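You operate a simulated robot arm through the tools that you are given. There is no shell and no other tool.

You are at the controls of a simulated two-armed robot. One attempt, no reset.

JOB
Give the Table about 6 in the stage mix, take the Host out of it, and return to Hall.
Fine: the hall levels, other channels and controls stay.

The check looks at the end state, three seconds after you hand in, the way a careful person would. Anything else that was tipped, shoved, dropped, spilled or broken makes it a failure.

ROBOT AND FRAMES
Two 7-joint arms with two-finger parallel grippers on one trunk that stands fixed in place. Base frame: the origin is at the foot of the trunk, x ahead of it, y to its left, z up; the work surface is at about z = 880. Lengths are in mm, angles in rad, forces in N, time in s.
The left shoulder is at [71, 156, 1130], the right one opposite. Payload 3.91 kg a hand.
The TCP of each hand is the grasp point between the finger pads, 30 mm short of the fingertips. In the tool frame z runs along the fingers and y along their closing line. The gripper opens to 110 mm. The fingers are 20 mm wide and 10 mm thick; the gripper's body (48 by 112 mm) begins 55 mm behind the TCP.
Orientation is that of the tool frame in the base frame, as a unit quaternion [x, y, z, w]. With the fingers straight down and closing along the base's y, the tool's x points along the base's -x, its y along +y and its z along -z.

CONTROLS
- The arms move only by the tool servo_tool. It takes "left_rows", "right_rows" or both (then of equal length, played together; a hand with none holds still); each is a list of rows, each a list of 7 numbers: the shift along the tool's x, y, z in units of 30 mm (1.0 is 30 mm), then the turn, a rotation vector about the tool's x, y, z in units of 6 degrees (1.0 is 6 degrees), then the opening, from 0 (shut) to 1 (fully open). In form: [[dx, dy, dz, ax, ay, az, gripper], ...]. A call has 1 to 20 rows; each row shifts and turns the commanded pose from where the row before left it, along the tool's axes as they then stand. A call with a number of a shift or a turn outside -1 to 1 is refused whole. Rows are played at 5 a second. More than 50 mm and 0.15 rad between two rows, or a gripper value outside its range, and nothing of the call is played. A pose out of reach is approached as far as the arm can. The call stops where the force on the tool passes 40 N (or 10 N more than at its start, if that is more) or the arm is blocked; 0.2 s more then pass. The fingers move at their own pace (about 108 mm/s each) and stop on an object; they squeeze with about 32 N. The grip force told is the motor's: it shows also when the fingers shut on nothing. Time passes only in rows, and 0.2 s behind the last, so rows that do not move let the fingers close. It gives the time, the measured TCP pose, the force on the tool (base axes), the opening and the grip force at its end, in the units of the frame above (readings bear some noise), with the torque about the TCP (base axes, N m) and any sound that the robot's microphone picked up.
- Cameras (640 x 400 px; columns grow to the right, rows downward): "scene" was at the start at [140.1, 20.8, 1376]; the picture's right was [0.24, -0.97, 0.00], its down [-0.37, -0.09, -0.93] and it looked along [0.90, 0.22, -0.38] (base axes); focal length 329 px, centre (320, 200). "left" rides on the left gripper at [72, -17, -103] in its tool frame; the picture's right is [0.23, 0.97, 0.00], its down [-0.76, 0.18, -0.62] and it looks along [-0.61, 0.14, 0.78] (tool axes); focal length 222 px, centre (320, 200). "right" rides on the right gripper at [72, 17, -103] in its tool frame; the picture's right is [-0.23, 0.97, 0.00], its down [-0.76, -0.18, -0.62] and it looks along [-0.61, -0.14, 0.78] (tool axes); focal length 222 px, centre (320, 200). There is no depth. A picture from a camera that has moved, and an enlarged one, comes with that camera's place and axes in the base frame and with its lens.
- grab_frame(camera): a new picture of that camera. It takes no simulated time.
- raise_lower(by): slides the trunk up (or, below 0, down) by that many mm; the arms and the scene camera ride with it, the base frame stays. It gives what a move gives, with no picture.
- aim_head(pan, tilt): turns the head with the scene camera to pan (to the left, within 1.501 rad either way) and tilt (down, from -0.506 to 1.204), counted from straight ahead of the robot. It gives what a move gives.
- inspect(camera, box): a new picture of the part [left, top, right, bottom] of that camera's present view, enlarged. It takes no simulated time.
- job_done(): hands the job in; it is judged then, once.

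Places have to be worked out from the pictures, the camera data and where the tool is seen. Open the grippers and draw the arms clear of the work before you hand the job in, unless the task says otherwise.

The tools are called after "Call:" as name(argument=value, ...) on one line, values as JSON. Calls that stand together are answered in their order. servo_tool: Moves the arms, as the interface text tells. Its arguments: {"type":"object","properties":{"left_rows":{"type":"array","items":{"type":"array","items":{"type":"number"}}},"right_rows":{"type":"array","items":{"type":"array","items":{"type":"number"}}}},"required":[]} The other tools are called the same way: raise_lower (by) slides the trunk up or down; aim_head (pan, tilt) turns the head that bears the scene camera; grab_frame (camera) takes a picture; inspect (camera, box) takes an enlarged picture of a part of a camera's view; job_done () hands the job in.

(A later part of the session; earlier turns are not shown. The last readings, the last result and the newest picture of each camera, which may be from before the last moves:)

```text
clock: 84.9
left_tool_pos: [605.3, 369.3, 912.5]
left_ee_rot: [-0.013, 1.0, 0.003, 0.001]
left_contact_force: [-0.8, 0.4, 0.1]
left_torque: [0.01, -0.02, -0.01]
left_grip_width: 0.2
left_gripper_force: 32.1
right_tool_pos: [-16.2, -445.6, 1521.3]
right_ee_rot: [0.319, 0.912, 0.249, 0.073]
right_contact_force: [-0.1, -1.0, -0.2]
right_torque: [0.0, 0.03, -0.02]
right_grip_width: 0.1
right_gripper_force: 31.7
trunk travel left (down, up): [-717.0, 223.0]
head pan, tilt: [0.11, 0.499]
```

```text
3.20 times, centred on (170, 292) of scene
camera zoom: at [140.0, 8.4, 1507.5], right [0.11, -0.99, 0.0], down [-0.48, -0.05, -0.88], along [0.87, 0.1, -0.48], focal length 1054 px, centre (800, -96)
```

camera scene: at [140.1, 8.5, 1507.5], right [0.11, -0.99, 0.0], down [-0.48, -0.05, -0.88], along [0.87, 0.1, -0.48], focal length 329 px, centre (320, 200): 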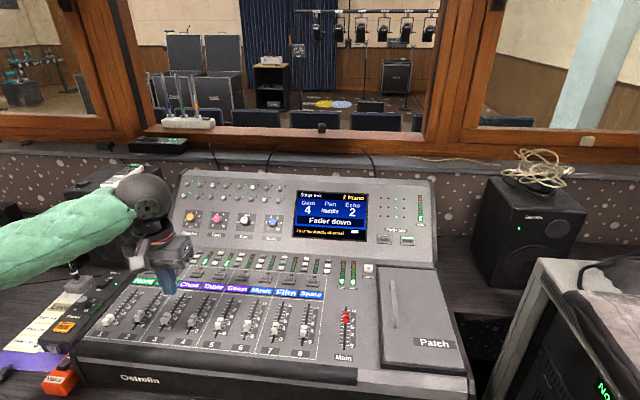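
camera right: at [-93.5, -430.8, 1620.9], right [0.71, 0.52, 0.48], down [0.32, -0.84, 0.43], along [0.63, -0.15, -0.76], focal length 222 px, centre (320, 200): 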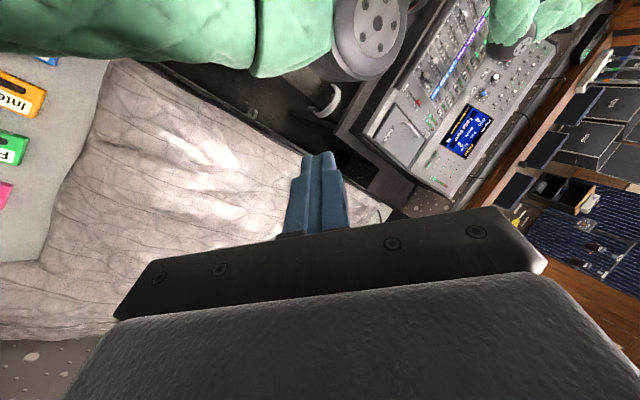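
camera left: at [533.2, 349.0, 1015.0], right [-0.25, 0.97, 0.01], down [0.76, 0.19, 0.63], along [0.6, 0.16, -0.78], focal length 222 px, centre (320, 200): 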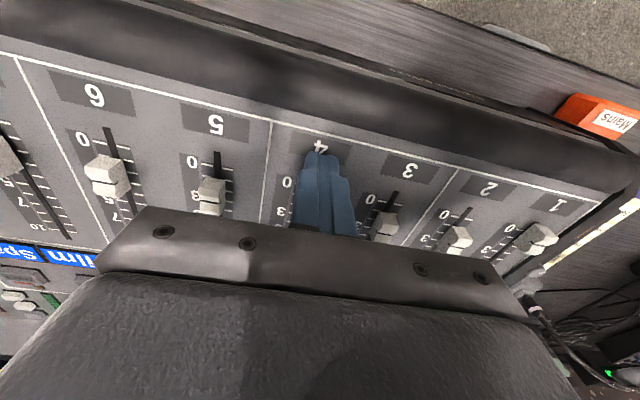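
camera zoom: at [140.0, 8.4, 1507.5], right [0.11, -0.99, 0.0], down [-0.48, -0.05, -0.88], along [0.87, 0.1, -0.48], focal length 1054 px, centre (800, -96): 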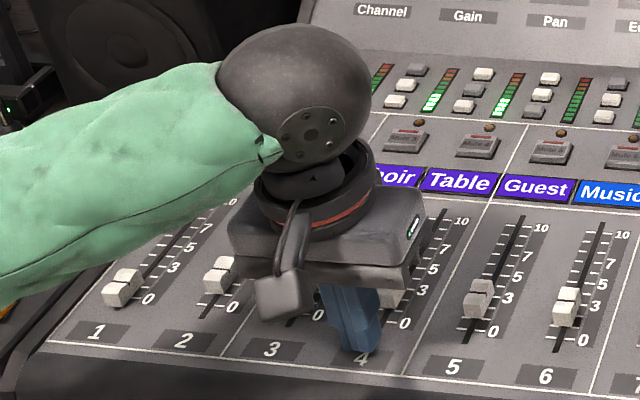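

The fingers are in front of the Table cap with no contact. I push the cap away (+x) in 5 mm steps, aiming to stop a bit short of 6 and then read the scale.

Call:
servo_tool(left_rows=[[-0.1, -0.13, 0, 0, 0, 0, 0], [-0.167, -0.005, 0, 0, 0, 0, 0], [-0.167, -0.005, 0, 0, 0, 0, 0], [-0.167, -0.005, 0, 0, 0, 0, 0], [-0.167, -0.005, 0, 0, 0, 0, 0], [-0.167, -0.005, 0, 0, 0, 0, 0], [-0.167, -0.005, 0, 0, 0, 0, 0], [-0.167, -0.005, 0, 0, 0, 0, 0], [-0.167, -0.005, 0, 0, 0, 0, 0], [-0.167, -0.005, 0, 0, 0, 0, 0], [-0.167, -0.005, 0, 0, 0, 0, 0]])

Call:
inspect(camera="scene", box=[130, 230, 270, 317])

Call:
grab_frame(camera="left")

```text
clock: 87.3
left_tool_pos: [659.1, 365.3, 912.4]
left_ee_rot: [-0.013, 1.0, 0.003, 0.001]
left_contact_force: [0.7, -0.8, 0.3]
left_torque: [0.02, 0.0, 0.02]
left_grip_width: 0.0
left_gripper_force: 32.3
right_tool_pos: [-16.1, -445.6, 1519.5]
right_ee_rot: [0.318, 0.912, 0.248, 0.073]
right_contact_force: [-0.2, -0.5, 0.4]
right_torque: [-0.01, -0.01, 0.01]
right_grip_width: 0.2
right_gripper_force: 32.0
trunk travel left (down, up): [-717.0, 223.0]
head pan, tilt: [0.11, 0.499]
```

```text
4.57 times, centred on (200, 274) of scene
camera zoom: at [140.1, 8.4, 1507.4], right [0.11, -0.99, 0.0], down [-0.48, -0.05, -0.88], along [0.87, 0.1, -0.48], focal length 1505 px, centre (869, -136)
```

zoom: 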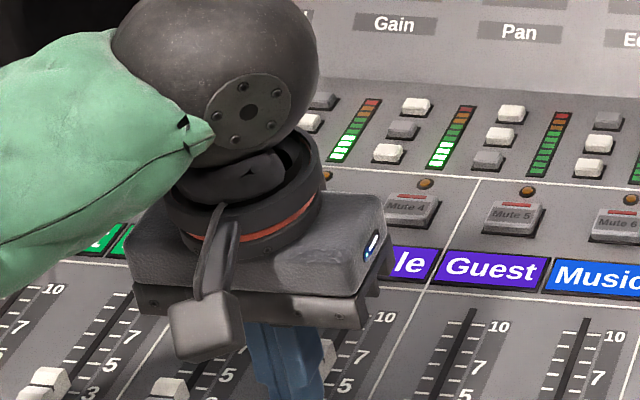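

```text
taken
camera left: at [586.4, 345.3, 1013.8], right [-0.25, 0.97, 0.01], down [0.76, 0.19, 0.63], along [0.6, 0.16, -0.78], focal length 222 px, centre (320, 200)
```

left: 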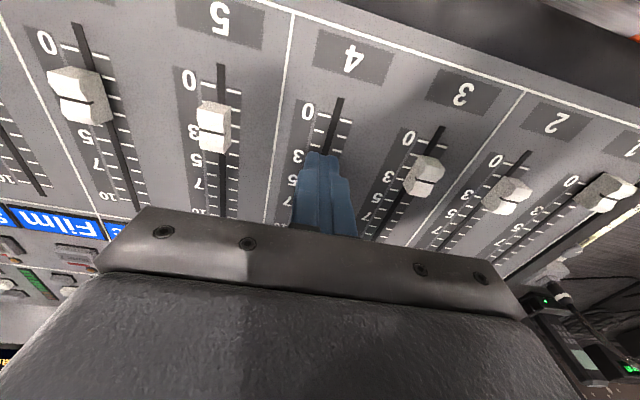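

The cap has moved to around 5–6 but the hand hides it. I back off a few mm and lift so I can read the scale properly.

Call:
servo_tool(left_rows=[[0.2, 0, 0, 0, 0, 0, 0], [0.3, 0, 0, 0, 0, 0, 0], [0.3, 0, -0.5, 0, 0, 0, 0], [0.5, 0, -0.8, 0, 0, 0, 0], [0.7, 0, -0.8, 0, 0, 0, 0], [0.7, 0, -0.8, 0, 0, 0, 0], [0.7, 0, -0.8, 0, 0, 0, 0], [0.7, 0, -0.8, 0, 0, 0, 0]])

Call:
inspect(camera="scene", box=[70, 240, 250, 352])

Call:
grab_frame(camera="left")

```text
clock: 89.1
left_tool_pos: [534.6, 359.6, 1045.3]
left_ee_rot: [-0.013, 1.0, 0.003, 0.001]
left_contact_force: [0.4, 0.8, 0.6]
left_torque: [0.01, -0.02, 0.03]
left_grip_width: 0.2
left_gripper_force: 32.1
right_tool_pos: [-17.6, -445.9, 1520.6]
right_ee_rot: [0.318, 0.912, 0.248, 0.074]
right_contact_force: [-0.3, -0.2, 0.2]
right_torque: [-0.02, -0.04, 0.01]
right_grip_width: 0.1
right_gripper_force: 32.5
trunk travel left (down, up): [-717.0, 223.0]
head pan, tilt: [0.11, 0.499]
```

```text
3.56 times, centred on (160, 296) of scene
camera zoom: at [139.0, 8.1, 1507.5], right [0.11, -0.99, 0.0], down [-0.48, -0.05, -0.88], along [0.87, 0.1, -0.48], focal length 1171 px, centre (889, -141)
```

zoom: 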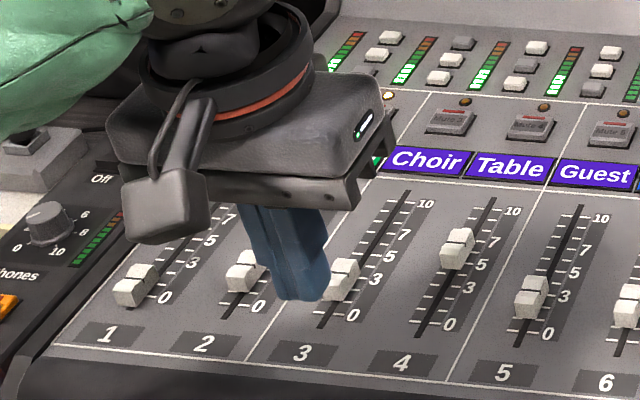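

```text
taken
camera left: at [462.2, 339.9, 1147.2], right [-0.25, 0.97, 0.01], down [0.76, 0.19, 0.63], along [0.6, 0.16, -0.78], focal length 222 px, centre (320, 200)
```

left: 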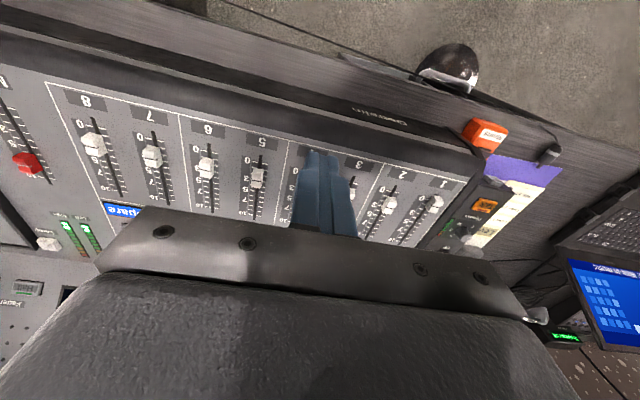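

The Table cap reads about 5 now. I repeat the push and go about 10 mm further, to bring the cap centre to x≈689 (mark 6).

Call:
servo_tool(left_rows=[[-0.6, 0.06, 0, 0, 0, 0, 0], [-0.8, 0.07, 0, 0, 0, 0, 0], [-0.8, 0.07, 0, 0, 0, 0, 0], [-0.1, 0, 0.6, 0, 0, 0, 0], [0, 0, 0.8, 0, 0, 0, 0], [0, 0, 0.8, 0, 0, 0, 0], [0, 0, 0.8, 0, 0, 0, 0], [0, 0, 0.8, 0, 0, 0, 0], [0, 0, 0.4, 0, 0, 0, 0], [0, 0, 0.22, 0, 0, 0, 0]])

Call:
grab_frame(camera="left")

```text
clock: 91.3
left_tool_pos: [604.7, 368.1, 914.0]
left_ee_rot: [-0.014, 1.0, 0.003, 0.0]
left_contact_force: [0.0, 0.2, 0.7]
left_torque: [-0.02, 0.03, 0.03]
left_grip_width: 0.0
left_gripper_force: 32.3
right_tool_pos: [-16.0, -446.0, 1520.8]
right_ee_rot: [0.318, 0.912, 0.249, 0.073]
right_contact_force: [0.4, -0.2, 0.5]
right_torque: [-0.03, -0.03, 0.03]
right_grip_width: 0.0
right_gripper_force: 31.8
trunk travel left (down, up): [-717.0, 223.0]
head pan, tilt: [0.11, 0.499]
```

```text
taken
camera left: at [532.6, 348.7, 1014.6], right [-0.25, 0.97, 0.01], down [0.76, 0.19, 0.63], along [0.6, 0.16, -0.78], focal length 222 px, centre (320, 200)
```

left: 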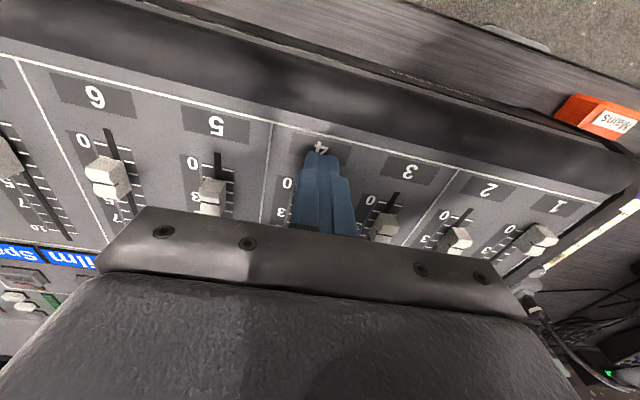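

Positioned as before with no contact. Now I push to a hand position of x≈668.7.

Call:
servo_tool(left_rows=[[-0.333, -0.09, 0, 0, 0, 0, 0], [-0.333, -0.01, 0, 0, 0, 0, 0], [-0.333, -0.01, 0, 0, 0, 0, 0], [-0.333, -0.01, 0, 0, 0, 0, 0], [-0.167, -0.005, 0, 0, 0, 0, 0], [-0.167, -0.005, 0, 0, 0, 0, 0], [-0.167, -0.005, 0, 0, 0, 0, 0], [-0.167, -0.005, 0, 0, 0, 0, 0], [-0.133, -0.005, 0, 0, 0, 0, 0], [0, 0, 0, 0, 0, 0, 0]])

Call:
inspect(camera="scene", box=[130, 230, 270, 317])

```text
clock: 93.5
left_tool_pos: [669.0, 368.5, 915.2]
left_ee_rot: [-0.013, 1.0, 0.003, 0.001]
left_contact_force: [0.2, 0.1, -0.5]
left_torque: [-0.01, 0.01, -0.02]
left_grip_width: 0.0
left_gripper_force: 32.0
right_tool_pos: [-17.0, -443.7, 1521.2]
right_ee_rot: [0.318, 0.912, 0.248, 0.073]
right_contact_force: [-0.7, 0.7, 0.1]
right_torque: [0.0, 0.0, 0.0]
right_grip_width: 0.0
right_gripper_force: 31.7
trunk travel left (down, up): [-717.0, 223.0]
head pan, tilt: [0.11, 0.499]
```

```text
4.57 times, centred on (200, 274) of scene
camera zoom: at [139.8, 8.4, 1507.5], right [0.11, -0.99, 0.0], down [-0.48, -0.05, -0.88], along [0.87, 0.1, -0.48], focal length 1505 px, centre (869, -136)
```

zoom: 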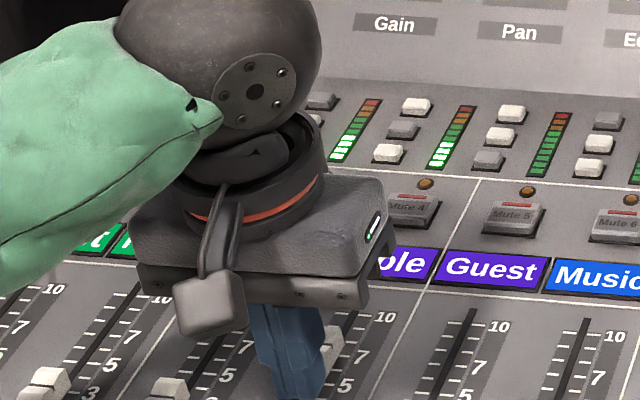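

I back off and lift away, moving the hand to the side so that both cameras can see the Table scale.

Call:
servo_tool(left_rows=[[0.2, 0, 0, 0, 0, 0, 0], [0.3, 0, 0, 0, 0, 0, 0], [0.2, 0, -0.6, 0, 0, 0, 0], [0, 0, -0.8, 0, 0, 0, 0], [0, 0, -0.8, 0, 0, 0, 0], [0, 0, -0.8, 0, 0, 0, 0], [0, -0.8, 0, 0, 0, 0, 0], [0, -0.8, 0, 0, 0, 0, 0], [0, -0.8, 0, 0, 0, 0, 0]])

Call:
inspect(camera="scene", box=[70, 240, 250, 352])

Call:
grab_frame(camera="left")

Call:
inspect(camera="left", box=[290, 20, 510, 158])

```text
clock: 95.5
left_tool_pos: [648.3, 295.1, 1004.8]
left_ee_rot: [-0.013, 1.0, 0.003, 0.001]
left_contact_force: [-1.2, -0.4, 0.0]
left_torque: [0.01, -0.03, 0.0]
left_grip_width: 0.1
left_gripper_force: 31.8
right_tool_pos: [-16.5, -447.0, 1522.4]
right_ee_rot: [0.318, 0.912, 0.248, 0.074]
right_contact_force: [-1.3, 0.2, -0.8]
right_torque: [0.01, 0.02, 0.0]
right_grip_width: 0.0
right_gripper_force: 32.6
trunk travel left (down, up): [-717.0, 223.0]
head pan, tilt: [0.11, 0.499]
```

```text
3.56 times, centred on (160, 296) of scene
camera zoom: at [140.5, 7.7, 1507.4], right [0.11, -0.99, 0.0], down [-0.48, -0.05, -0.88], along [0.87, 0.1, -0.48], focal length 1171 px, centre (889, -141)
```

zoom: 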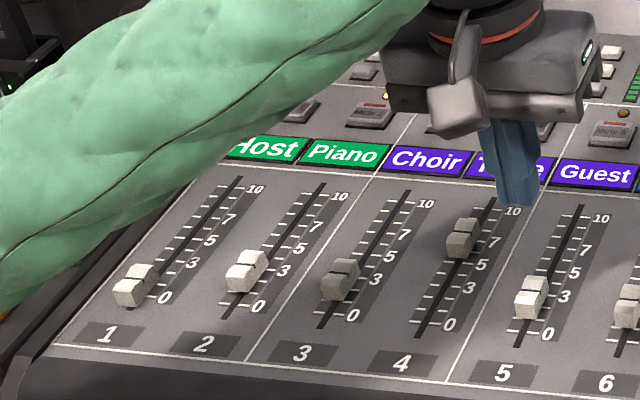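

```text
taken
camera left: at [577.3, 275.6, 1106.7], right [-0.25, 0.97, 0.01], down [0.76, 0.19, 0.63], along [0.6, 0.16, -0.78], focal length 222 px, centre (320, 200)
```

left: 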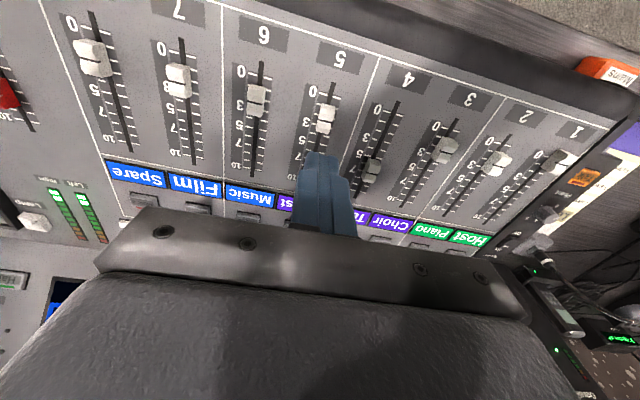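

```text
2.90 times, centred on (400, 89) of left
camera zoom: at [577.3, 275.6, 1106.7], right [-0.25, 0.97, 0.01], down [0.76, 0.19, 0.63], along [0.6, 0.16, -0.78], focal length 644 px, centre (88, 522)
```

zoom: 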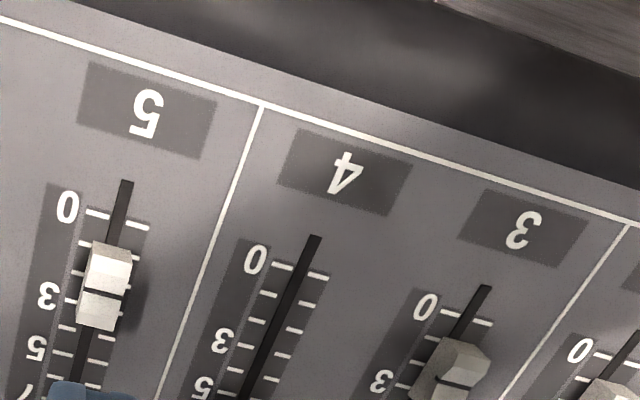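

The Table cap is in clear sight of the wrist camera; I zoom on it.

Call:
inspect(camera="left", box=[320, 90, 480, 190])

Call:
inspect(camera="scene", box=[170, 280, 230, 340])

```text
4.00 times, centred on (400, 140) of left
camera zoom: at [577.3, 275.6, 1106.7], right [-0.25, 0.97, 0.01], down [0.76, 0.19, 0.63], along [0.6, 0.16, -0.78], focal length 888 px, centre (0, 440)
```

zoom: 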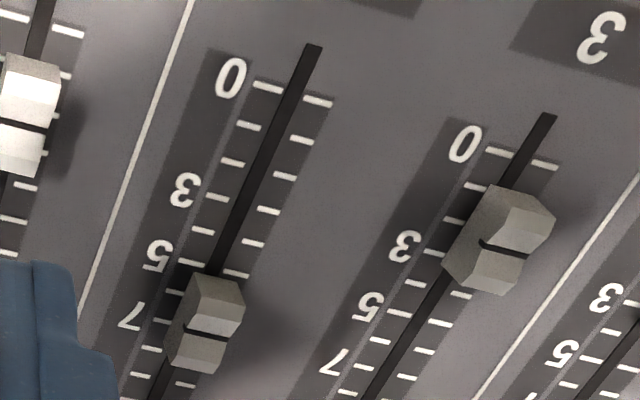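

```text
6.67 times, centred on (200, 310) of scene
camera zoom: at [140.5, 7.7, 1507.4], right [0.11, -0.99, 0.0], down [-0.48, -0.05, -0.88], along [0.87, 0.1, -0.48], focal length 2195 px, centre (1120, -533)
```

zoom: 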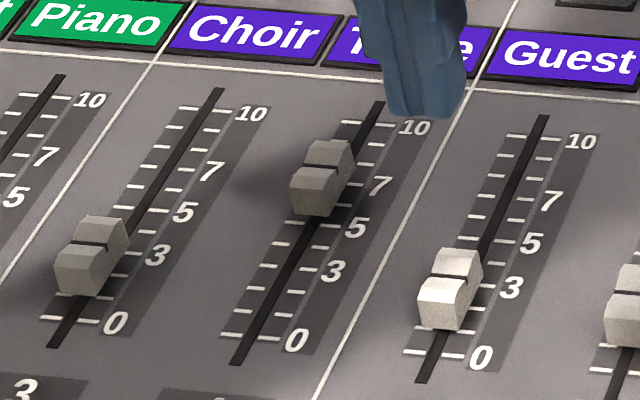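

The Table cap looks to be at roughly 6.1–6.4. I zoom in further to judge the cap's centre against the marks.

Call:
inspect(camera="left", box=[345, 145, 405, 185])

Call:
inspect(camera="scene", box=[182, 290, 222, 320])

```text
10.00 times, centred on (375, 165) of left
camera zoom: at [577.3, 275.6, 1106.7], right [-0.25, 0.97, 0.01], down [0.76, 0.19, 0.63], along [0.6, 0.16, -0.78], focal length 2221 px, centre (-230, 550)
```

zoom: 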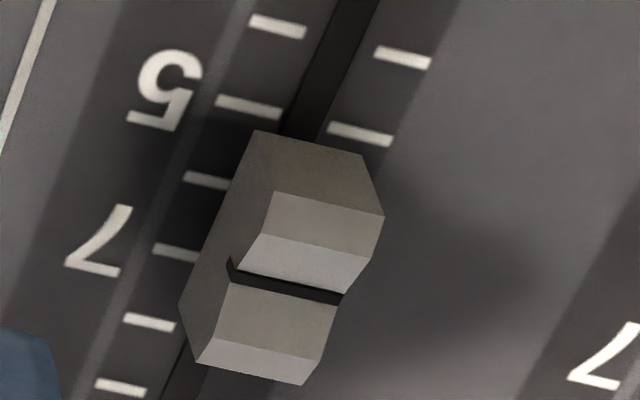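

```text
13.33 times, centred on (202, 305) of scene
camera zoom: at [140.5, 7.7, 1507.4], right [0.11, -0.99, 0.0], down [-0.48, -0.05, -0.88], along [0.87, 0.1, -0.48], focal length 4390 px, centre (1893, -1200)
```

zoom: 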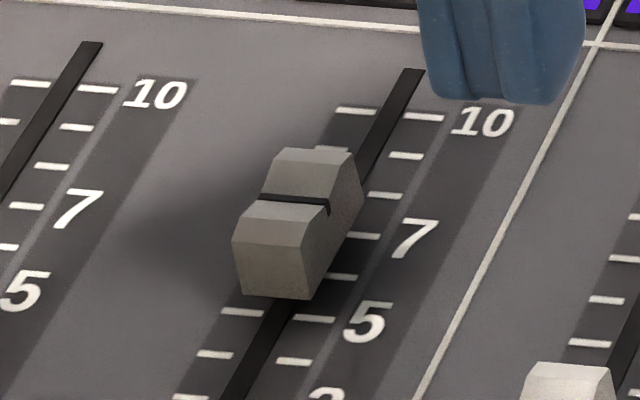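

The zooms suggest the Table cap's centre is nearer 6.4–6.5. To calibrate, I look in the same way at the Host cap (known to be at its 0 stop) and at the fader end marks.

Call:
inspect(camera="scene", box=[90, 300, 130, 330])

Call:
inspect(camera="left", box=[530, 135, 590, 175])

```text
13.33 times, centred on (110, 315) of scene
camera zoom: at [140.5, 7.7, 1507.4], right [0.11, -0.99, 0.0], down [-0.48, -0.05, -0.88], along [0.87, 0.1, -0.48], focal length 4390 px, centre (3120, -1333)
```

zoom: 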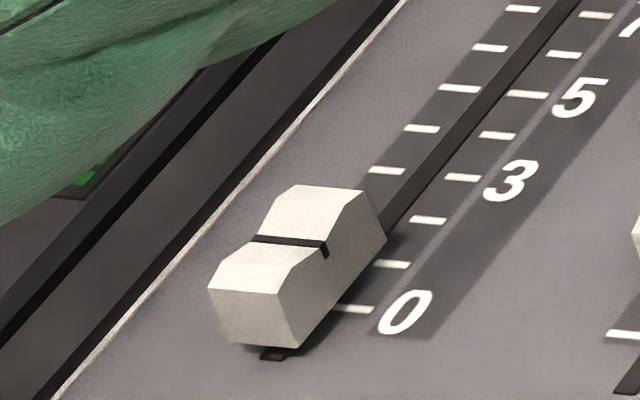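

```text
10.00 times, centred on (560, 155) of left
camera zoom: at [577.3, 275.6, 1106.7], right [-0.25, 0.97, 0.01], down [0.76, 0.19, 0.63], along [0.6, 0.16, -0.78], focal length 2221 px, centre (-2080, 650)
```

zoom: 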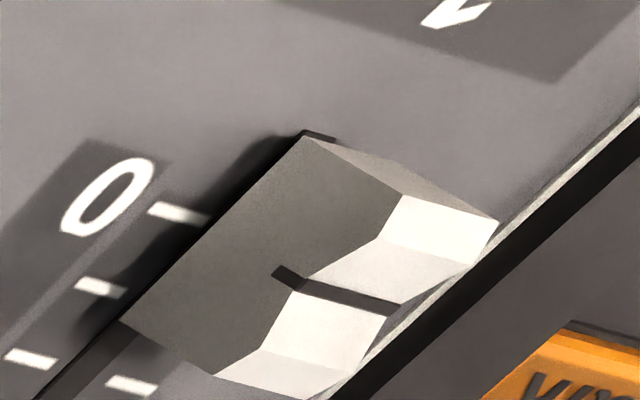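

Calibrated against the Host cap at its stop, Table is at about 6.35. I'll take hold of the cap gently across its sides and draw it back about 3.5 mm; first I open the gripper to 40 mm and hover over the cap.

Call:
servo_tool(left_rows=[[-0.3, 0.4, 0, 0, 0, 0.25, 0.36], [-0.4, 0.6, 0, 0, 0, 0, 0.36], [-0.4, 0.65, 0, 0, 0, 0, 0.36], [-0.39, 0.66, 0, 0, 0, 0, 0.36], [0, 0, 0.8, 0, 0, 0, 0.36], [0, 0, 0.8, 0, 0, 0, 0.36], [0, 0, 0.5, 0, 0, 0, 0.36]])

Call:
grab_frame(camera="left")

Call:
inspect(camera="left", box=[240, 60, 400, 160])

Call:
inspect(camera="scene", box=[130, 230, 270, 317])

```text
clock: 97.1
left_tool_pos: [694.6, 363.7, 941.2]
left_ee_rot: [0.001, 1.0, 0.004, 0.001]
left_contact_force: [0.7, 0.1, -0.6]
left_torque: [0.01, 0.0, -0.01]
left_grip_width: 39.6
left_gripper_force: 0.1
right_tool_pos: [-16.2, -446.5, 1519.6]
right_ee_rot: [0.318, 0.912, 0.248, 0.073]
right_contact_force: [1.3, 0.1, 0.0]
right_torque: [-0.01, 0.02, -0.02]
right_grip_width: 0.0
right_gripper_force: 31.7
trunk travel left (down, up): [-717.0, 223.0]
head pan, tilt: [0.11, 0.499]
```

```text
taken
camera left: at [621.6, 346.0, 1042.8], right [-0.23, 0.97, 0.01], down [0.76, 0.17, 0.63], along [0.61, 0.15, -0.78], focal length 222 px, centre (320, 200)
```

left: 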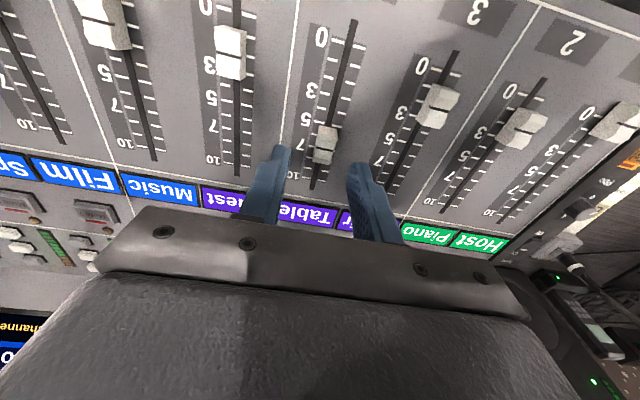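

```text
4.00 times, centred on (320, 110) of left
camera zoom: at [621.6, 346.0, 1042.8], right [-0.23, 0.97, 0.01], down [0.76, 0.17, 0.63], along [0.61, 0.15, -0.78], focal length 888 px, centre (320, 560)
```

zoom: 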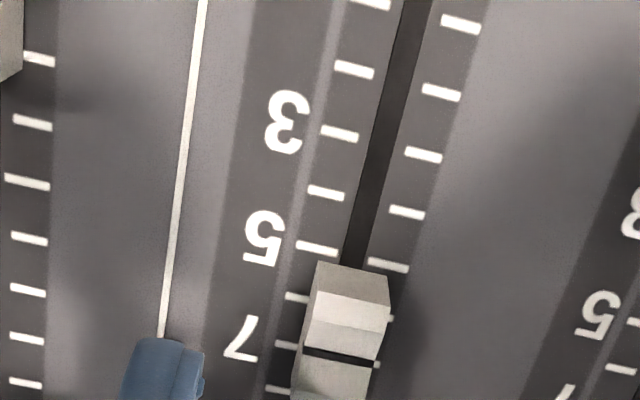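

```text
4.57 times, centred on (200, 274) of scene
camera zoom: at [140.1, 8.4, 1507.5], right [0.11, -0.99, 0.0], down [-0.48, -0.05, -0.88], along [0.87, 0.1, -0.48], focal length 1505 px, centre (869, -136)
```

zoom: 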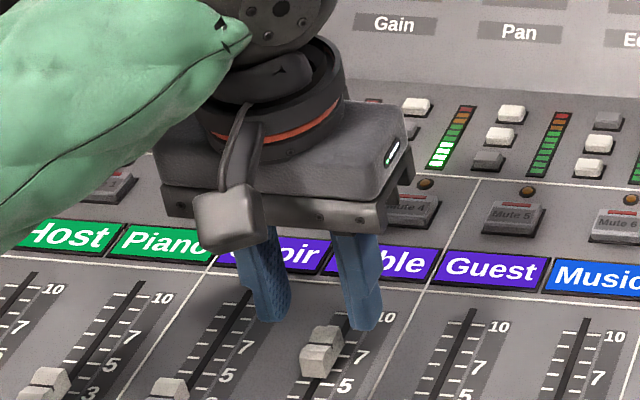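

The fingers straddle the cap cleanly; its near edge is just past the 5 mark, putting the centre at about 6.4. I lower around it and close the gripper.

Call:
servo_tool(left_rows=[[0, 0.06, 0.5, 0, 0, 0, 0.36], [0, 0, 0.4, 0, 0, 0, 0.36], [0, 0, 0, 0, 0, 0, 0.1], [0, 0, 0, 0, 0, 0, 0.1], [0, 0, 0, 0, 0, 0, 0.1]])

Call:
grab_frame(camera="left")

```text
clock: 98.3
left_tool_pos: [694.2, 366.3, 913.4]
left_ee_rot: [0.0, 1.0, 0.002, 0.001]
left_contact_force: [-0.5, -0.8, -1.7]
left_torque: [-0.13, -0.11, 0.01]
left_grip_width: 11.9
left_gripper_force: 44.9
right_tool_pos: [-15.7, -445.2, 1520.4]
right_ee_rot: [0.318, 0.912, 0.248, 0.074]
right_contact_force: [-0.7, 0.3, -0.6]
right_torque: [-0.01, 0.0, -0.01]
right_grip_width: 0.1
right_gripper_force: 32.3
trunk travel left (down, up): [-717.0, 223.0]
head pan, tilt: [0.11, 0.499]
```

```text
taken
camera left: at [621.0, 348.7, 1015.5], right [-0.23, 0.97, 0.01], down [0.76, 0.17, 0.63], along [0.61, 0.15, -0.78], focal length 222 px, centre (320, 200)
```

left: 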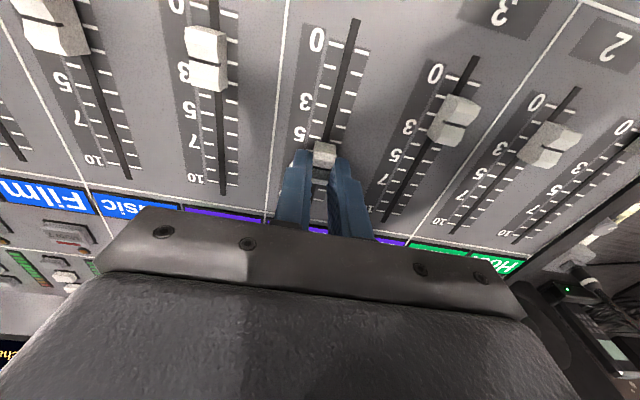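

The cap is gripped (11.9 mm wide). I draw it 4.5 mm toward the front, then release and lift.

Call:
servo_tool(left_rows=[[0.05, 0, 0, 0, 0, 0, 0.1], [0.05, 0, 0, 0, 0, 0, 0.1], [0.05, 0, 0, 0, 0, 0, 0.1], [0, 0, 0, 0, 0, 0, 0.1]])

Call:
inspect(camera="left", box=[260, 60, 420, 160])

```text
clock: 99.3
left_tool_pos: [689.3, 366.9, 912.8]
left_ee_rot: [0.0, 1.0, 0.003, 0.001]
left_contact_force: [0.0, 5.7, -5.8]
left_torque: [0.07, 0.05, 0.01]
left_grip_width: 12.0
left_gripper_force: 45.2
right_tool_pos: [-15.9, -444.9, 1521.7]
right_ee_rot: [0.319, 0.912, 0.249, 0.074]
right_contact_force: [-0.5, -0.2, 0.7]
right_torque: [-0.04, 0.0, -0.02]
right_grip_width: 0.0
right_gripper_force: 31.8
trunk travel left (down, up): [-717.0, 223.0]
head pan, tilt: [0.11, 0.499]
```

```text
4.00 times, centred on (340, 110) of left
camera zoom: at [616.0, 348.6, 1015.5], right [-0.23, 0.97, 0.01], down [0.76, 0.17, 0.63], along [0.61, 0.15, -0.78], focal length 888 px, centre (240, 560)
```

zoom: 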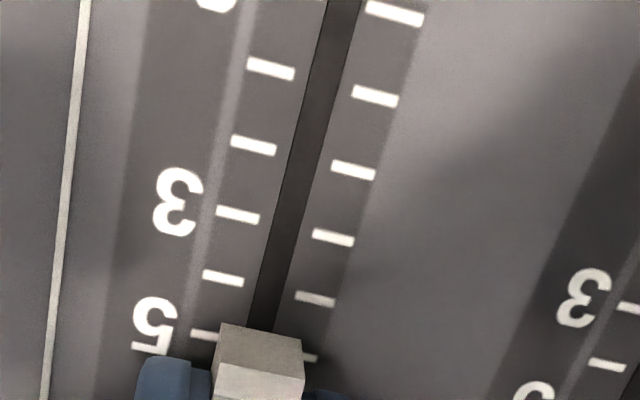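

The cap's near edge is now at about 4.75, which puts its centre at about 5.9–6.0. I release and lift straight up.

Call:
servo_tool(left_rows=[[0, 0, 0, 0, 0, 0, 0.36], [0, 0, 0, 0, 0, 0, 0.36], [0, 0, -0.4, 0, 0, 0, 0.36], [0, 0, -0.8, 0, 0, 0, 0.36], [0, 0, -0.8, 0, 0, 0, 0.36], [0, 0, -0.8, 0, 0, 0, 0.36]])

Call:
grab_frame(camera="left")

Call:
inspect(camera="left", box=[260, 60, 420, 160])

Call:
inspect(camera="scene", box=[170, 270, 230, 340])

```text
clock: 100.7
left_tool_pos: [687.6, 365.5, 1001.5]
left_ee_rot: [-0.001, 1.0, 0.003, 0.001]
left_contact_force: [0.3, 0.3, 0.5]
left_torque: [0.02, 0.0, 0.0]
left_grip_width: 39.4
left_gripper_force: 0.0
right_tool_pos: [-16.8, -444.9, 1521.2]
right_ee_rot: [0.318, 0.912, 0.248, 0.074]
right_contact_force: [-0.1, -0.3, -0.1]
right_torque: [-0.01, 0.01, 0.0]
right_grip_width: 0.0
right_gripper_force: 31.8
trunk travel left (down, up): [-717.0, 223.0]
head pan, tilt: [0.11, 0.499]
```

```text
taken
camera left: at [615.4, 347.4, 1102.2], right [-0.23, 0.97, 0.01], down [0.76, 0.17, 0.63], along [0.61, 0.15, -0.78], focal length 222 px, centre (320, 200)
```

left: 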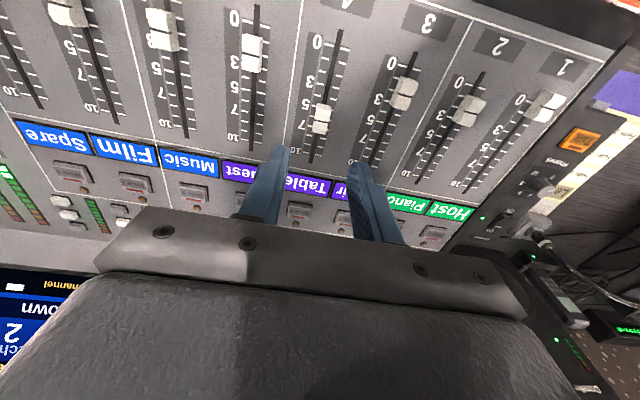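

```text
4.00 times, centred on (340, 110) of left
camera zoom: at [615.4, 347.4, 1102.2], right [-0.23, 0.97, 0.01], down [0.76, 0.17, 0.63], along [0.61, 0.15, -0.78], focal length 888 px, centre (240, 560)
```

zoom: 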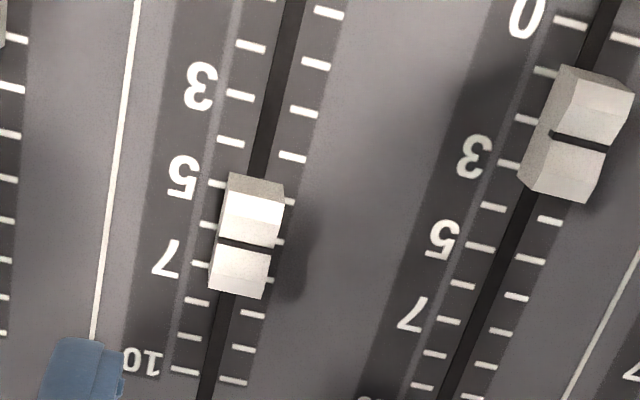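

```text
5.71 times, centred on (200, 305) of scene
camera zoom: at [139.7, 8.2, 1507.4], right [0.11, -0.99, 0.0], down [-0.48, -0.05, -0.88], along [0.87, 0.1, -0.48], focal length 1882 px, centre (1006, -400)
```

zoom: 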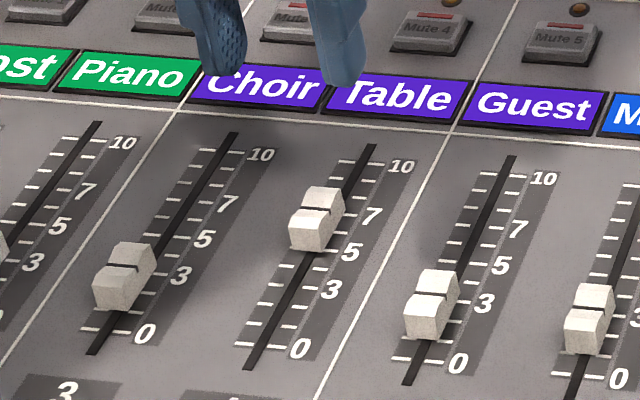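

Table reads 6 and Host 0; the other faders are unchanged. Now I go back for the Hall button by the same proven path: up and back first, shutting the gripper.

Call:
servo_tool(left_rows=[[0, 0, -0.6, 0, 0, 0, 0.36], [0.1, -0.1, -0.833, 0, 0, 0, 0], [0.242, -0.319, -0.833, 0, 0, 0, 0], [0.242, -0.319, -0.833, 0, 0, 0, 0], [0.242, -0.319, -0.833, 0, 0, 0, 0], [0.242, -0.319, -0.833, 0, 0, 0, 0], [0.242, -0.319, -0.833, 0, 0, 0, 0], [0.242, -0.319, -0.833, 0, 0, 0, 0], [0.242, -0.319, -0.833, 0, 0, 0, 0], [0.242, -0.319, -0.833, 0, 0, 0, 0], [0.242, -0.319, -0.833, 0, 0, 0, 0], [0.242, -0.319, -0.833, 0, 0, 0, 0]])

Call:
grab_frame(camera="scene")

```text
clock: 103.3
left_tool_pos: [611.5, 264.7, 1290.7]
left_ee_rot: [-0.001, 1.0, 0.003, 0.001]
left_contact_force: [-0.9, -0.4, 0.4]
left_torque: [0.02, -0.01, 0.0]
left_grip_width: 0.1
left_gripper_force: 32.2
right_tool_pos: [-16.6, -446.4, 1520.8]
right_ee_rot: [0.318, 0.912, 0.249, 0.073]
right_contact_force: [-0.4, -1.7, -0.4]
right_torque: [-0.01, -0.02, -0.01]
right_grip_width: 0.1
right_gripper_force: 31.6
trunk travel left (down, up): [-717.0, 223.0]
head pan, tilt: [0.11, 0.499]
```

```text
taken
camera scene: at [139.4, 7.7, 1507.4], right [0.11, -0.99, 0.0], down [-0.48, -0.05, -0.88], along [0.87, 0.1, -0.48], focal length 329 px, centre (320, 200)
```

scene: 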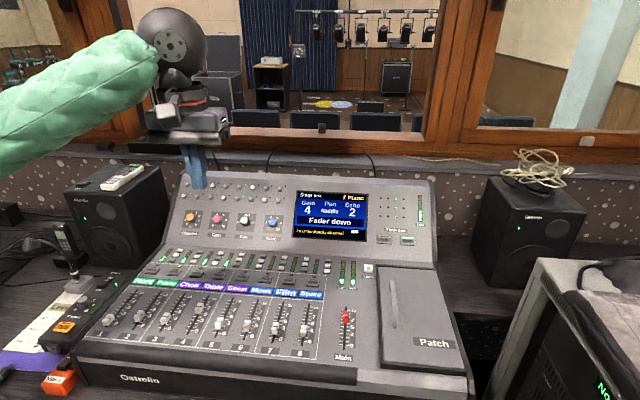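

The view is free; I verify both faders once more before leaving the stage mix, then tilt the tool by 30°.

Call:
inspect(camera="scene", box=[80, 270, 240, 340])

Call:
servo_tool(left_rows=[[0, 0, 0, 0, -0.5, 0, 0], [0, 0, 0, 0, -0.75, 0, 0], [0, 0, 0, 0, -0.75, 0, 0], [0, 0, 0, 0, -0.75, 0, 0], [0, 0, 0, 0, -0.75, 0, 0], [0, 0, 0, 0, -0.75, 0, 0], [0, 0, 0, 0, -0.75, 0, 0]])

```text
4.00 times, centred on (160, 305) of scene
camera zoom: at [139.4, 7.7, 1507.4], right [0.11, -0.99, 0.0], down [-0.48, -0.05, -0.88], along [0.87, 0.1, -0.48], focal length 1317 px, centre (960, -220)
```

zoom: 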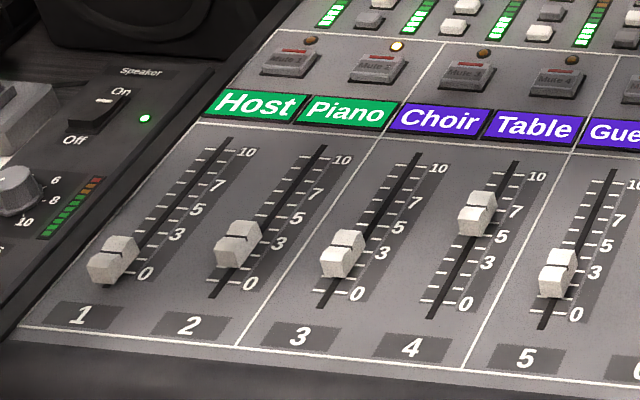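

```text
clock: 104.9
left_tool_pos: [611.6, 264.6, 1290.8]
left_ee_rot: [0.001, 0.965, 0.003, 0.261]
left_contact_force: [0.4, 0.4, 0.9]
left_torque: [0.01, -0.02, -0.01]
left_grip_width: 0.0
left_gripper_force: 31.6
right_tool_pos: [-16.1, -445.8, 1521.0]
right_ee_rot: [0.317, 0.912, 0.248, 0.073]
right_contact_force: [-0.3, -0.7, -0.7]
right_torque: [-0.04, -0.01, -0.02]
right_grip_width: 0.0
right_gripper_force: 31.9
trunk travel left (down, up): [-717.0, 223.0]
head pan, tilt: [0.11, 0.499]
```

Faders fine: Host at 0, Table at 6. Now I move across toward the hover point in front of the Hall button, half the way first.

Call:
servo_tool(left_rows=[[-0.14, -0.38, 0.25, 0, 0, 0, 0], [-0.283, -0.754, 0.498, 0, 0, 0, 0], [-0.283, -0.754, 0.498, 0, 0, 0, 0], [-0.283, -0.754, 0.498, 0, 0, 0, 0], [-0.283, -0.754, 0.498, 0, 0, 0, 0], [-0.283, -0.754, 0.498, 0, 0, 0, 0], [-0.283, -0.754, 0.498, 0, 0, 0, 0], [-0.283, -0.754, 0.498, 0, 0, 0, 0], [-0.283, -0.754, 0.498, 0, 0, 0, 0]])

Call:
grab_frame(camera="scene")

```text
clock: 106.9
left_tool_pos: [738.7, 74.2, 1215.3]
left_ee_rot: [0.0, 0.966, 0.005, 0.26]
left_contact_force: [0.7, -1.9, -0.4]
left_torque: [0.02, 0.0, 0.01]
left_grip_width: 0.2
left_gripper_force: 31.6
right_tool_pos: [-16.1, -446.8, 1521.4]
right_ee_rot: [0.318, 0.912, 0.249, 0.073]
right_contact_force: [-0.3, 0.6, 0.0]
right_torque: [-0.02, 0.02, 0.03]
right_grip_width: 0.0
right_gripper_force: 32.2
trunk travel left (down, up): [-717.0, 223.0]
head pan, tilt: [0.11, 0.499]
```

```text
taken
camera scene: at [140.7, 7.4, 1507.4], right [0.11, -0.99, 0.0], down [-0.48, -0.05, -0.88], along [0.87, 0.1, -0.48], focal length 329 px, centre (320, 200)
```

scene: 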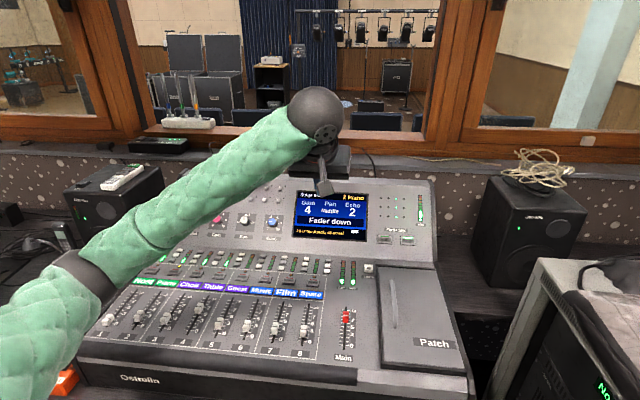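

Smooth. I continue to the hover point at about (848, -97, 1152).

Call:
servo_tool(left_rows=[[-0.264, -0.713, 0.457, 0, 0, 0, 0], [-0.264, -0.713, 0.457, 0, 0, 0, 0], [-0.264, -0.713, 0.457, 0, 0, 0, 0], [-0.264, -0.713, 0.457, 0, 0, 0, 0], [-0.264, -0.713, 0.457, 0, 0, 0, 0], [-0.264, -0.713, 0.457, 0, 0, 0, 0], [-0.264, -0.713, 0.457, 0, 0, 0, 0], [-0.264, -0.713, 0.457, 0, 0, 0, 0]])

Call:
grab_frame(camera="scene")

Call:
grab_frame(camera="left")

```text
clock: 108.7
left_tool_pos: [848.3, -97.5, 1148.0]
left_ee_rot: [0.0, 0.966, 0.003, 0.259]
left_contact_force: [-0.2, -0.2, -0.2]
left_torque: [0.01, 0.0, 0.03]
left_grip_width: 0.0
left_gripper_force: 32.1
right_tool_pos: [-14.5, -446.9, 1520.3]
right_ee_rot: [0.318, 0.912, 0.248, 0.074]
right_contact_force: [-0.3, 0.4, -0.1]
right_torque: [0.03, -0.01, 0.01]
right_grip_width: 0.1
right_gripper_force: 31.8
trunk travel left (down, up): [-717.0, 223.0]
head pan, tilt: [0.11, 0.499]
```

```text
taken
camera scene: at [140.5, 7.0, 1507.4], right [0.11, -0.99, 0.0], down [-0.48, -0.05, -0.88], along [0.87, 0.1, -0.48], focal length 329 px, centre (320, 200)
```

scene: 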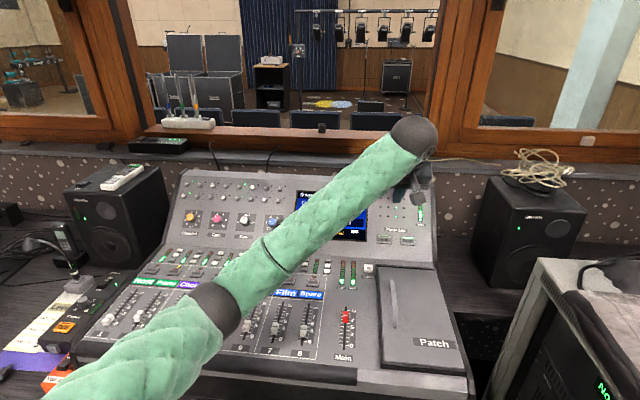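

```text
taken
camera left: at [733.5, -116.2, 1199.7], right [-0.2, 0.97, -0.11], down [0.35, 0.17, 0.92], along [0.92, 0.14, -0.37], focal length 222 px, centre (320, 200)
```

left: 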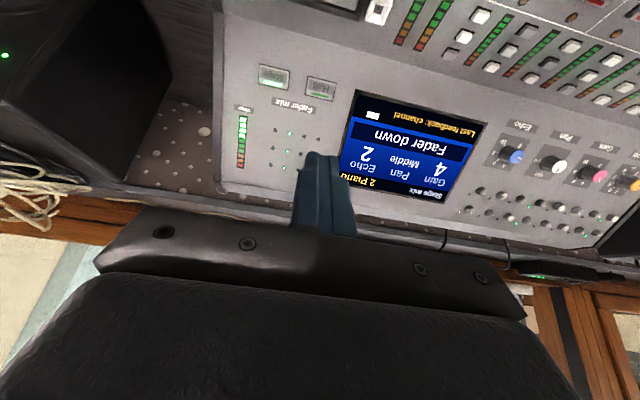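

Hall button measured at (983, -98, 918), right on the tool axis about 236 mm ahead. I advance 200 mm.

Call:
servo_tool(left_rows=[[0, 0, 0.5, 0, 0, 0, 0], [0, 0, 0.8, 0, 0, 0, 0], [0, 0, 0.8, 0, 0, 0, 0], [0, 0, 0.8, 0, 0, 0, 0], [0, 0, 0.8, 0, 0, 0, 0], [0, 0, 0.8, 0, 0, 0, 0], [0, 0, 0.8, 0, 0, 0, 0], [0, 0, 0.8, 0, 0, 0, 0], [0, 0, 0.5, 0, 0, 0, 0]])

Call:
grab_frame(camera="scene")

Call:
grab_frame(camera="left")

```text
clock: 110.7
left_tool_pos: [948.9, -97.7, 980.1]
left_ee_rot: [0.002, 0.966, 0.004, 0.259]
left_contact_force: [-0.5, 0.8, 0.0]
left_torque: [-0.02, 0.03, 0.0]
left_grip_width: 0.1
left_gripper_force: 31.6
right_tool_pos: [-15.8, -446.9, 1520.7]
right_ee_rot: [0.318, 0.912, 0.248, 0.073]
right_contact_force: [-0.6, -0.3, 0.1]
right_torque: [-0.04, 0.0, -0.01]
right_grip_width: 0.0
right_gripper_force: 31.7
trunk travel left (down, up): [-717.0, 223.0]
head pan, tilt: [0.11, 0.499]
```

```text
taken
camera scene: at [140.2, 7.9, 1507.4], right [0.11, -0.99, 0.0], down [-0.48, -0.05, -0.88], along [0.87, 0.1, -0.48], focal length 329 px, centre (320, 200)
```

scene: 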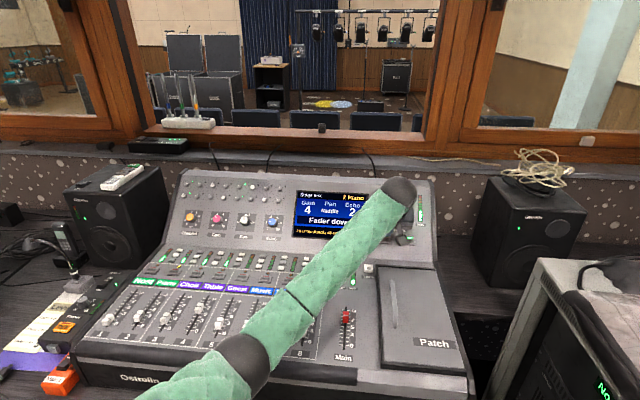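

```text
taken
camera left: at [833.7, -115.4, 1031.1], right [-0.2, 0.97, -0.11], down [0.35, 0.17, 0.92], along [0.92, 0.14, -0.37], focal length 222 px, centre (320, 200)
```

left: 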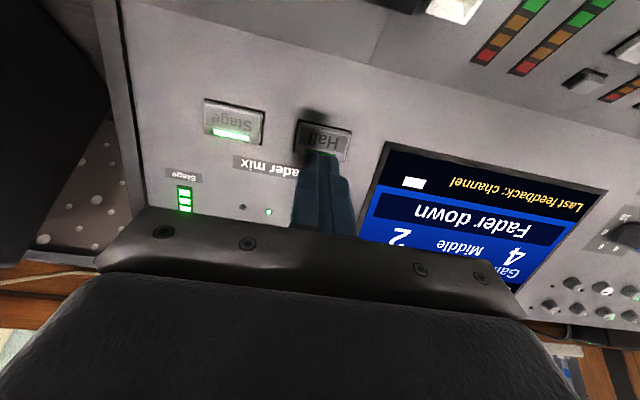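

Aligned on the Hall button. I press as before: 30 mm, then 3 mm steps.

Call:
servo_tool(left_rows=[[0, 0, 0.4, 0, 0, 0, 0], [0, 0, 0.4, 0, 0, 0, 0], [0, 0, 0.2, 0, 0, 0, 0], [0, 0, 0.1, 0, 0, 0, 0], [0, 0, 0.1, 0, 0, 0, 0]])

Call:
grab_frame(camera="left")

```text
clock: 111.9
left_tool_pos: [964.3, -98.9, 949.8]
left_ee_rot: [0.002, 0.966, 0.002, 0.259]
left_contact_force: [-1.9, -0.8, 1.5]
left_torque: [-0.01, -0.03, -0.05]
left_grip_width: 0.2
left_gripper_force: 31.6
right_tool_pos: [-15.9, -445.2, 1520.3]
right_ee_rot: [0.317, 0.912, 0.249, 0.073]
right_contact_force: [0.0, 0.4, 0.9]
right_torque: [-0.03, -0.01, 0.02]
right_grip_width: 0.0
right_gripper_force: 32.0
trunk travel left (down, up): [-717.0, 223.0]
head pan, tilt: [0.11, 0.499]
heard: click
```

```text
taken
camera left: at [849.3, -116.6, 1001.4], right [-0.2, 0.97, -0.11], down [0.35, 0.17, 0.92], along [0.92, 0.14, -0.37], focal length 222 px, centre (320, 200)
```

left: 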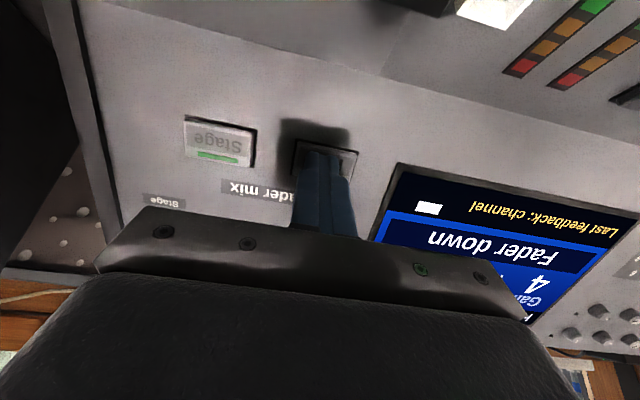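

A click was heard and the Stage button's light has dimmed. I back off along the tool axis and check the display and faders.

Call:
servo_tool(left_rows=[[0, 0, -0.3, 0, 0, 0, 0], [0, 0, -0.8, 0, 0, 0, 0], [0, 0, -0.8, 0, 0, 0, 0], [0, 0, -0.8, 0, 0, 0, 0], [0, 0, -0.8, 0, 0, 0, 0], [0, 0, -0.8, 0, 0, 0, 0], [0, 0, -0.8, 0, 0, 0, 0], [0, 0, -0.8, 0, 0, 0, 0], [0, 0, -0.8, 0, 0, 0, 0], [0, 0, -0.8, 0, 0, 0, 0]])

Call:
grab_frame(camera="left")

Call:
grab_frame(camera="scene")

Call:
inspect(camera="scene", box=[70, 240, 250, 352])

```text
clock: 114.1
left_tool_pos: [853.3, -99.4, 1145.9]
left_ee_rot: [0.001, 0.965, 0.002, 0.26]
left_contact_force: [0.0, -0.2, -0.2]
left_torque: [0.0, 0.0, -0.03]
left_grip_width: 0.2
left_gripper_force: 32.6
right_tool_pos: [-15.9, -446.6, 1520.4]
right_ee_rot: [0.318, 0.912, 0.248, 0.075]
right_contact_force: [-0.2, 0.8, -0.2]
right_torque: [0.0, 0.0, -0.02]
right_grip_width: 0.0
right_gripper_force: 31.6
trunk travel left (down, up): [-717.0, 223.0]
head pan, tilt: [0.11, 0.499]
```

```text
taken
camera left: at [737.5, -116.4, 1196.9], right [-0.2, 0.97, -0.11], down [0.35, 0.17, 0.92], along [0.92, 0.14, -0.37], focal length 222 px, centre (320, 200)
```

left: 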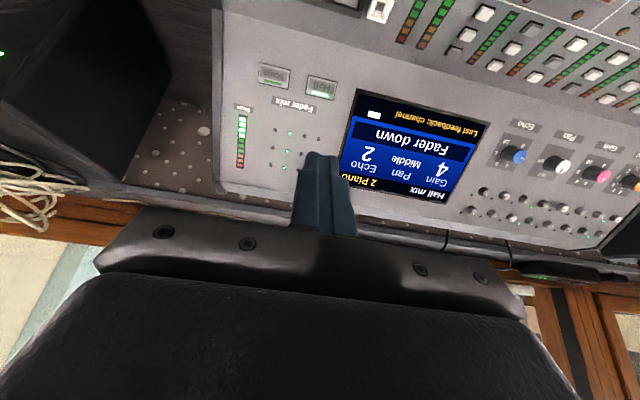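

```text
taken
camera scene: at [139.5, 7.8, 1507.5], right [0.11, -0.99, 0.0], down [-0.48, -0.05, -0.88], along [0.87, 0.1, -0.48], focal length 329 px, centre (320, 200)
```

scene: 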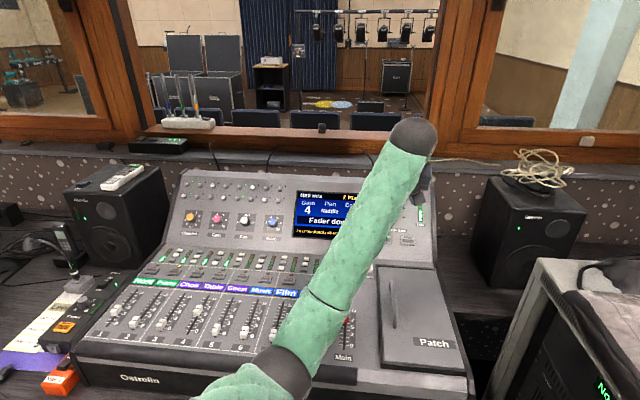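

```text
3.56 times, centred on (160, 296) of scene
camera zoom: at [139.5, 7.8, 1507.5], right [0.11, -0.99, 0.0], down [-0.48, -0.05, -0.88], along [0.87, 0.1, -0.48], focal length 1171 px, centre (889, -141)
```

zoom: 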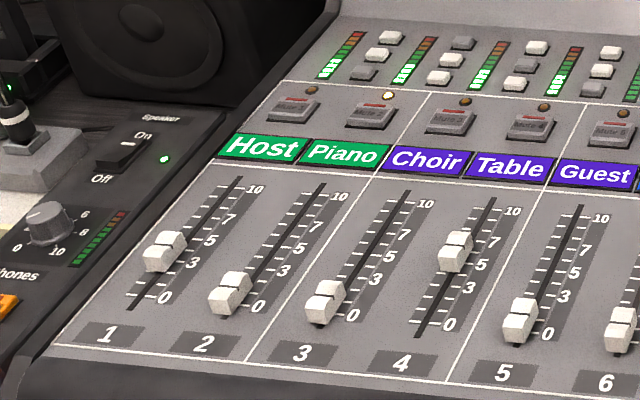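

"Hall mix" is displayed, Hall is lit, and all faders have run back to their original hall positions. Now I retreat by the path that worked before: right and up, then back.

Call:
servo_tool(left_rows=[[0.06, -0.4, -0.3, 0, 0, 0, 0], [0.06, -0.83, -0.34, 0, 0, 0, 0], [0.06, -0.83, -0.34, 0, 0, 0, 0], [0.06, -0.83, -0.34, 0, 0, 0, 0], [0.06, -0.83, -0.34, 0, 0, 0, 0], [0.06, -0.83, -0.34, 0, 0, 0, 0], [0.06, -0.83, -0.34, 0, 0, 0, 0], [0.06, -0.83, -0.34, 0, 0, 0, 0]])

Call:
grab_frame(camera="scene")

```text
clock: 115.9
left_tool_pos: [812.5, -286.2, 1197.5]
left_ee_rot: [-0.001, 0.965, 0.002, 0.261]
left_contact_force: [-0.1, 0.3, 0.2]
left_torque: [0.03, 0.02, -0.01]
left_grip_width: 0.0
left_gripper_force: 31.6
left hand out of reach, approached as far as the arm can: row 5, 6, 8
right_tool_pos: [-16.6, -446.9, 1520.3]
right_ee_rot: [0.318, 0.912, 0.248, 0.074]
right_contact_force: [-0.3, 0.2, 0.2]
right_torque: [0.02, -0.01, 0.0]
right_grip_width: 0.1
right_gripper_force: 32.3
trunk travel left (down, up): [-717.0, 223.0]
head pan, tilt: [0.11, 0.499]
```

```text
taken
camera scene: at [139.6, 7.0, 1507.4], right [0.11, -0.99, 0.0], down [-0.48, -0.05, -0.88], along [0.87, 0.1, -0.48], focal length 329 px, centre (320, 200)
```

scene: 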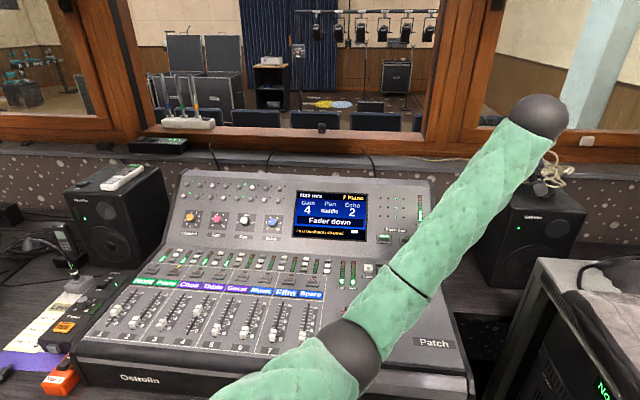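

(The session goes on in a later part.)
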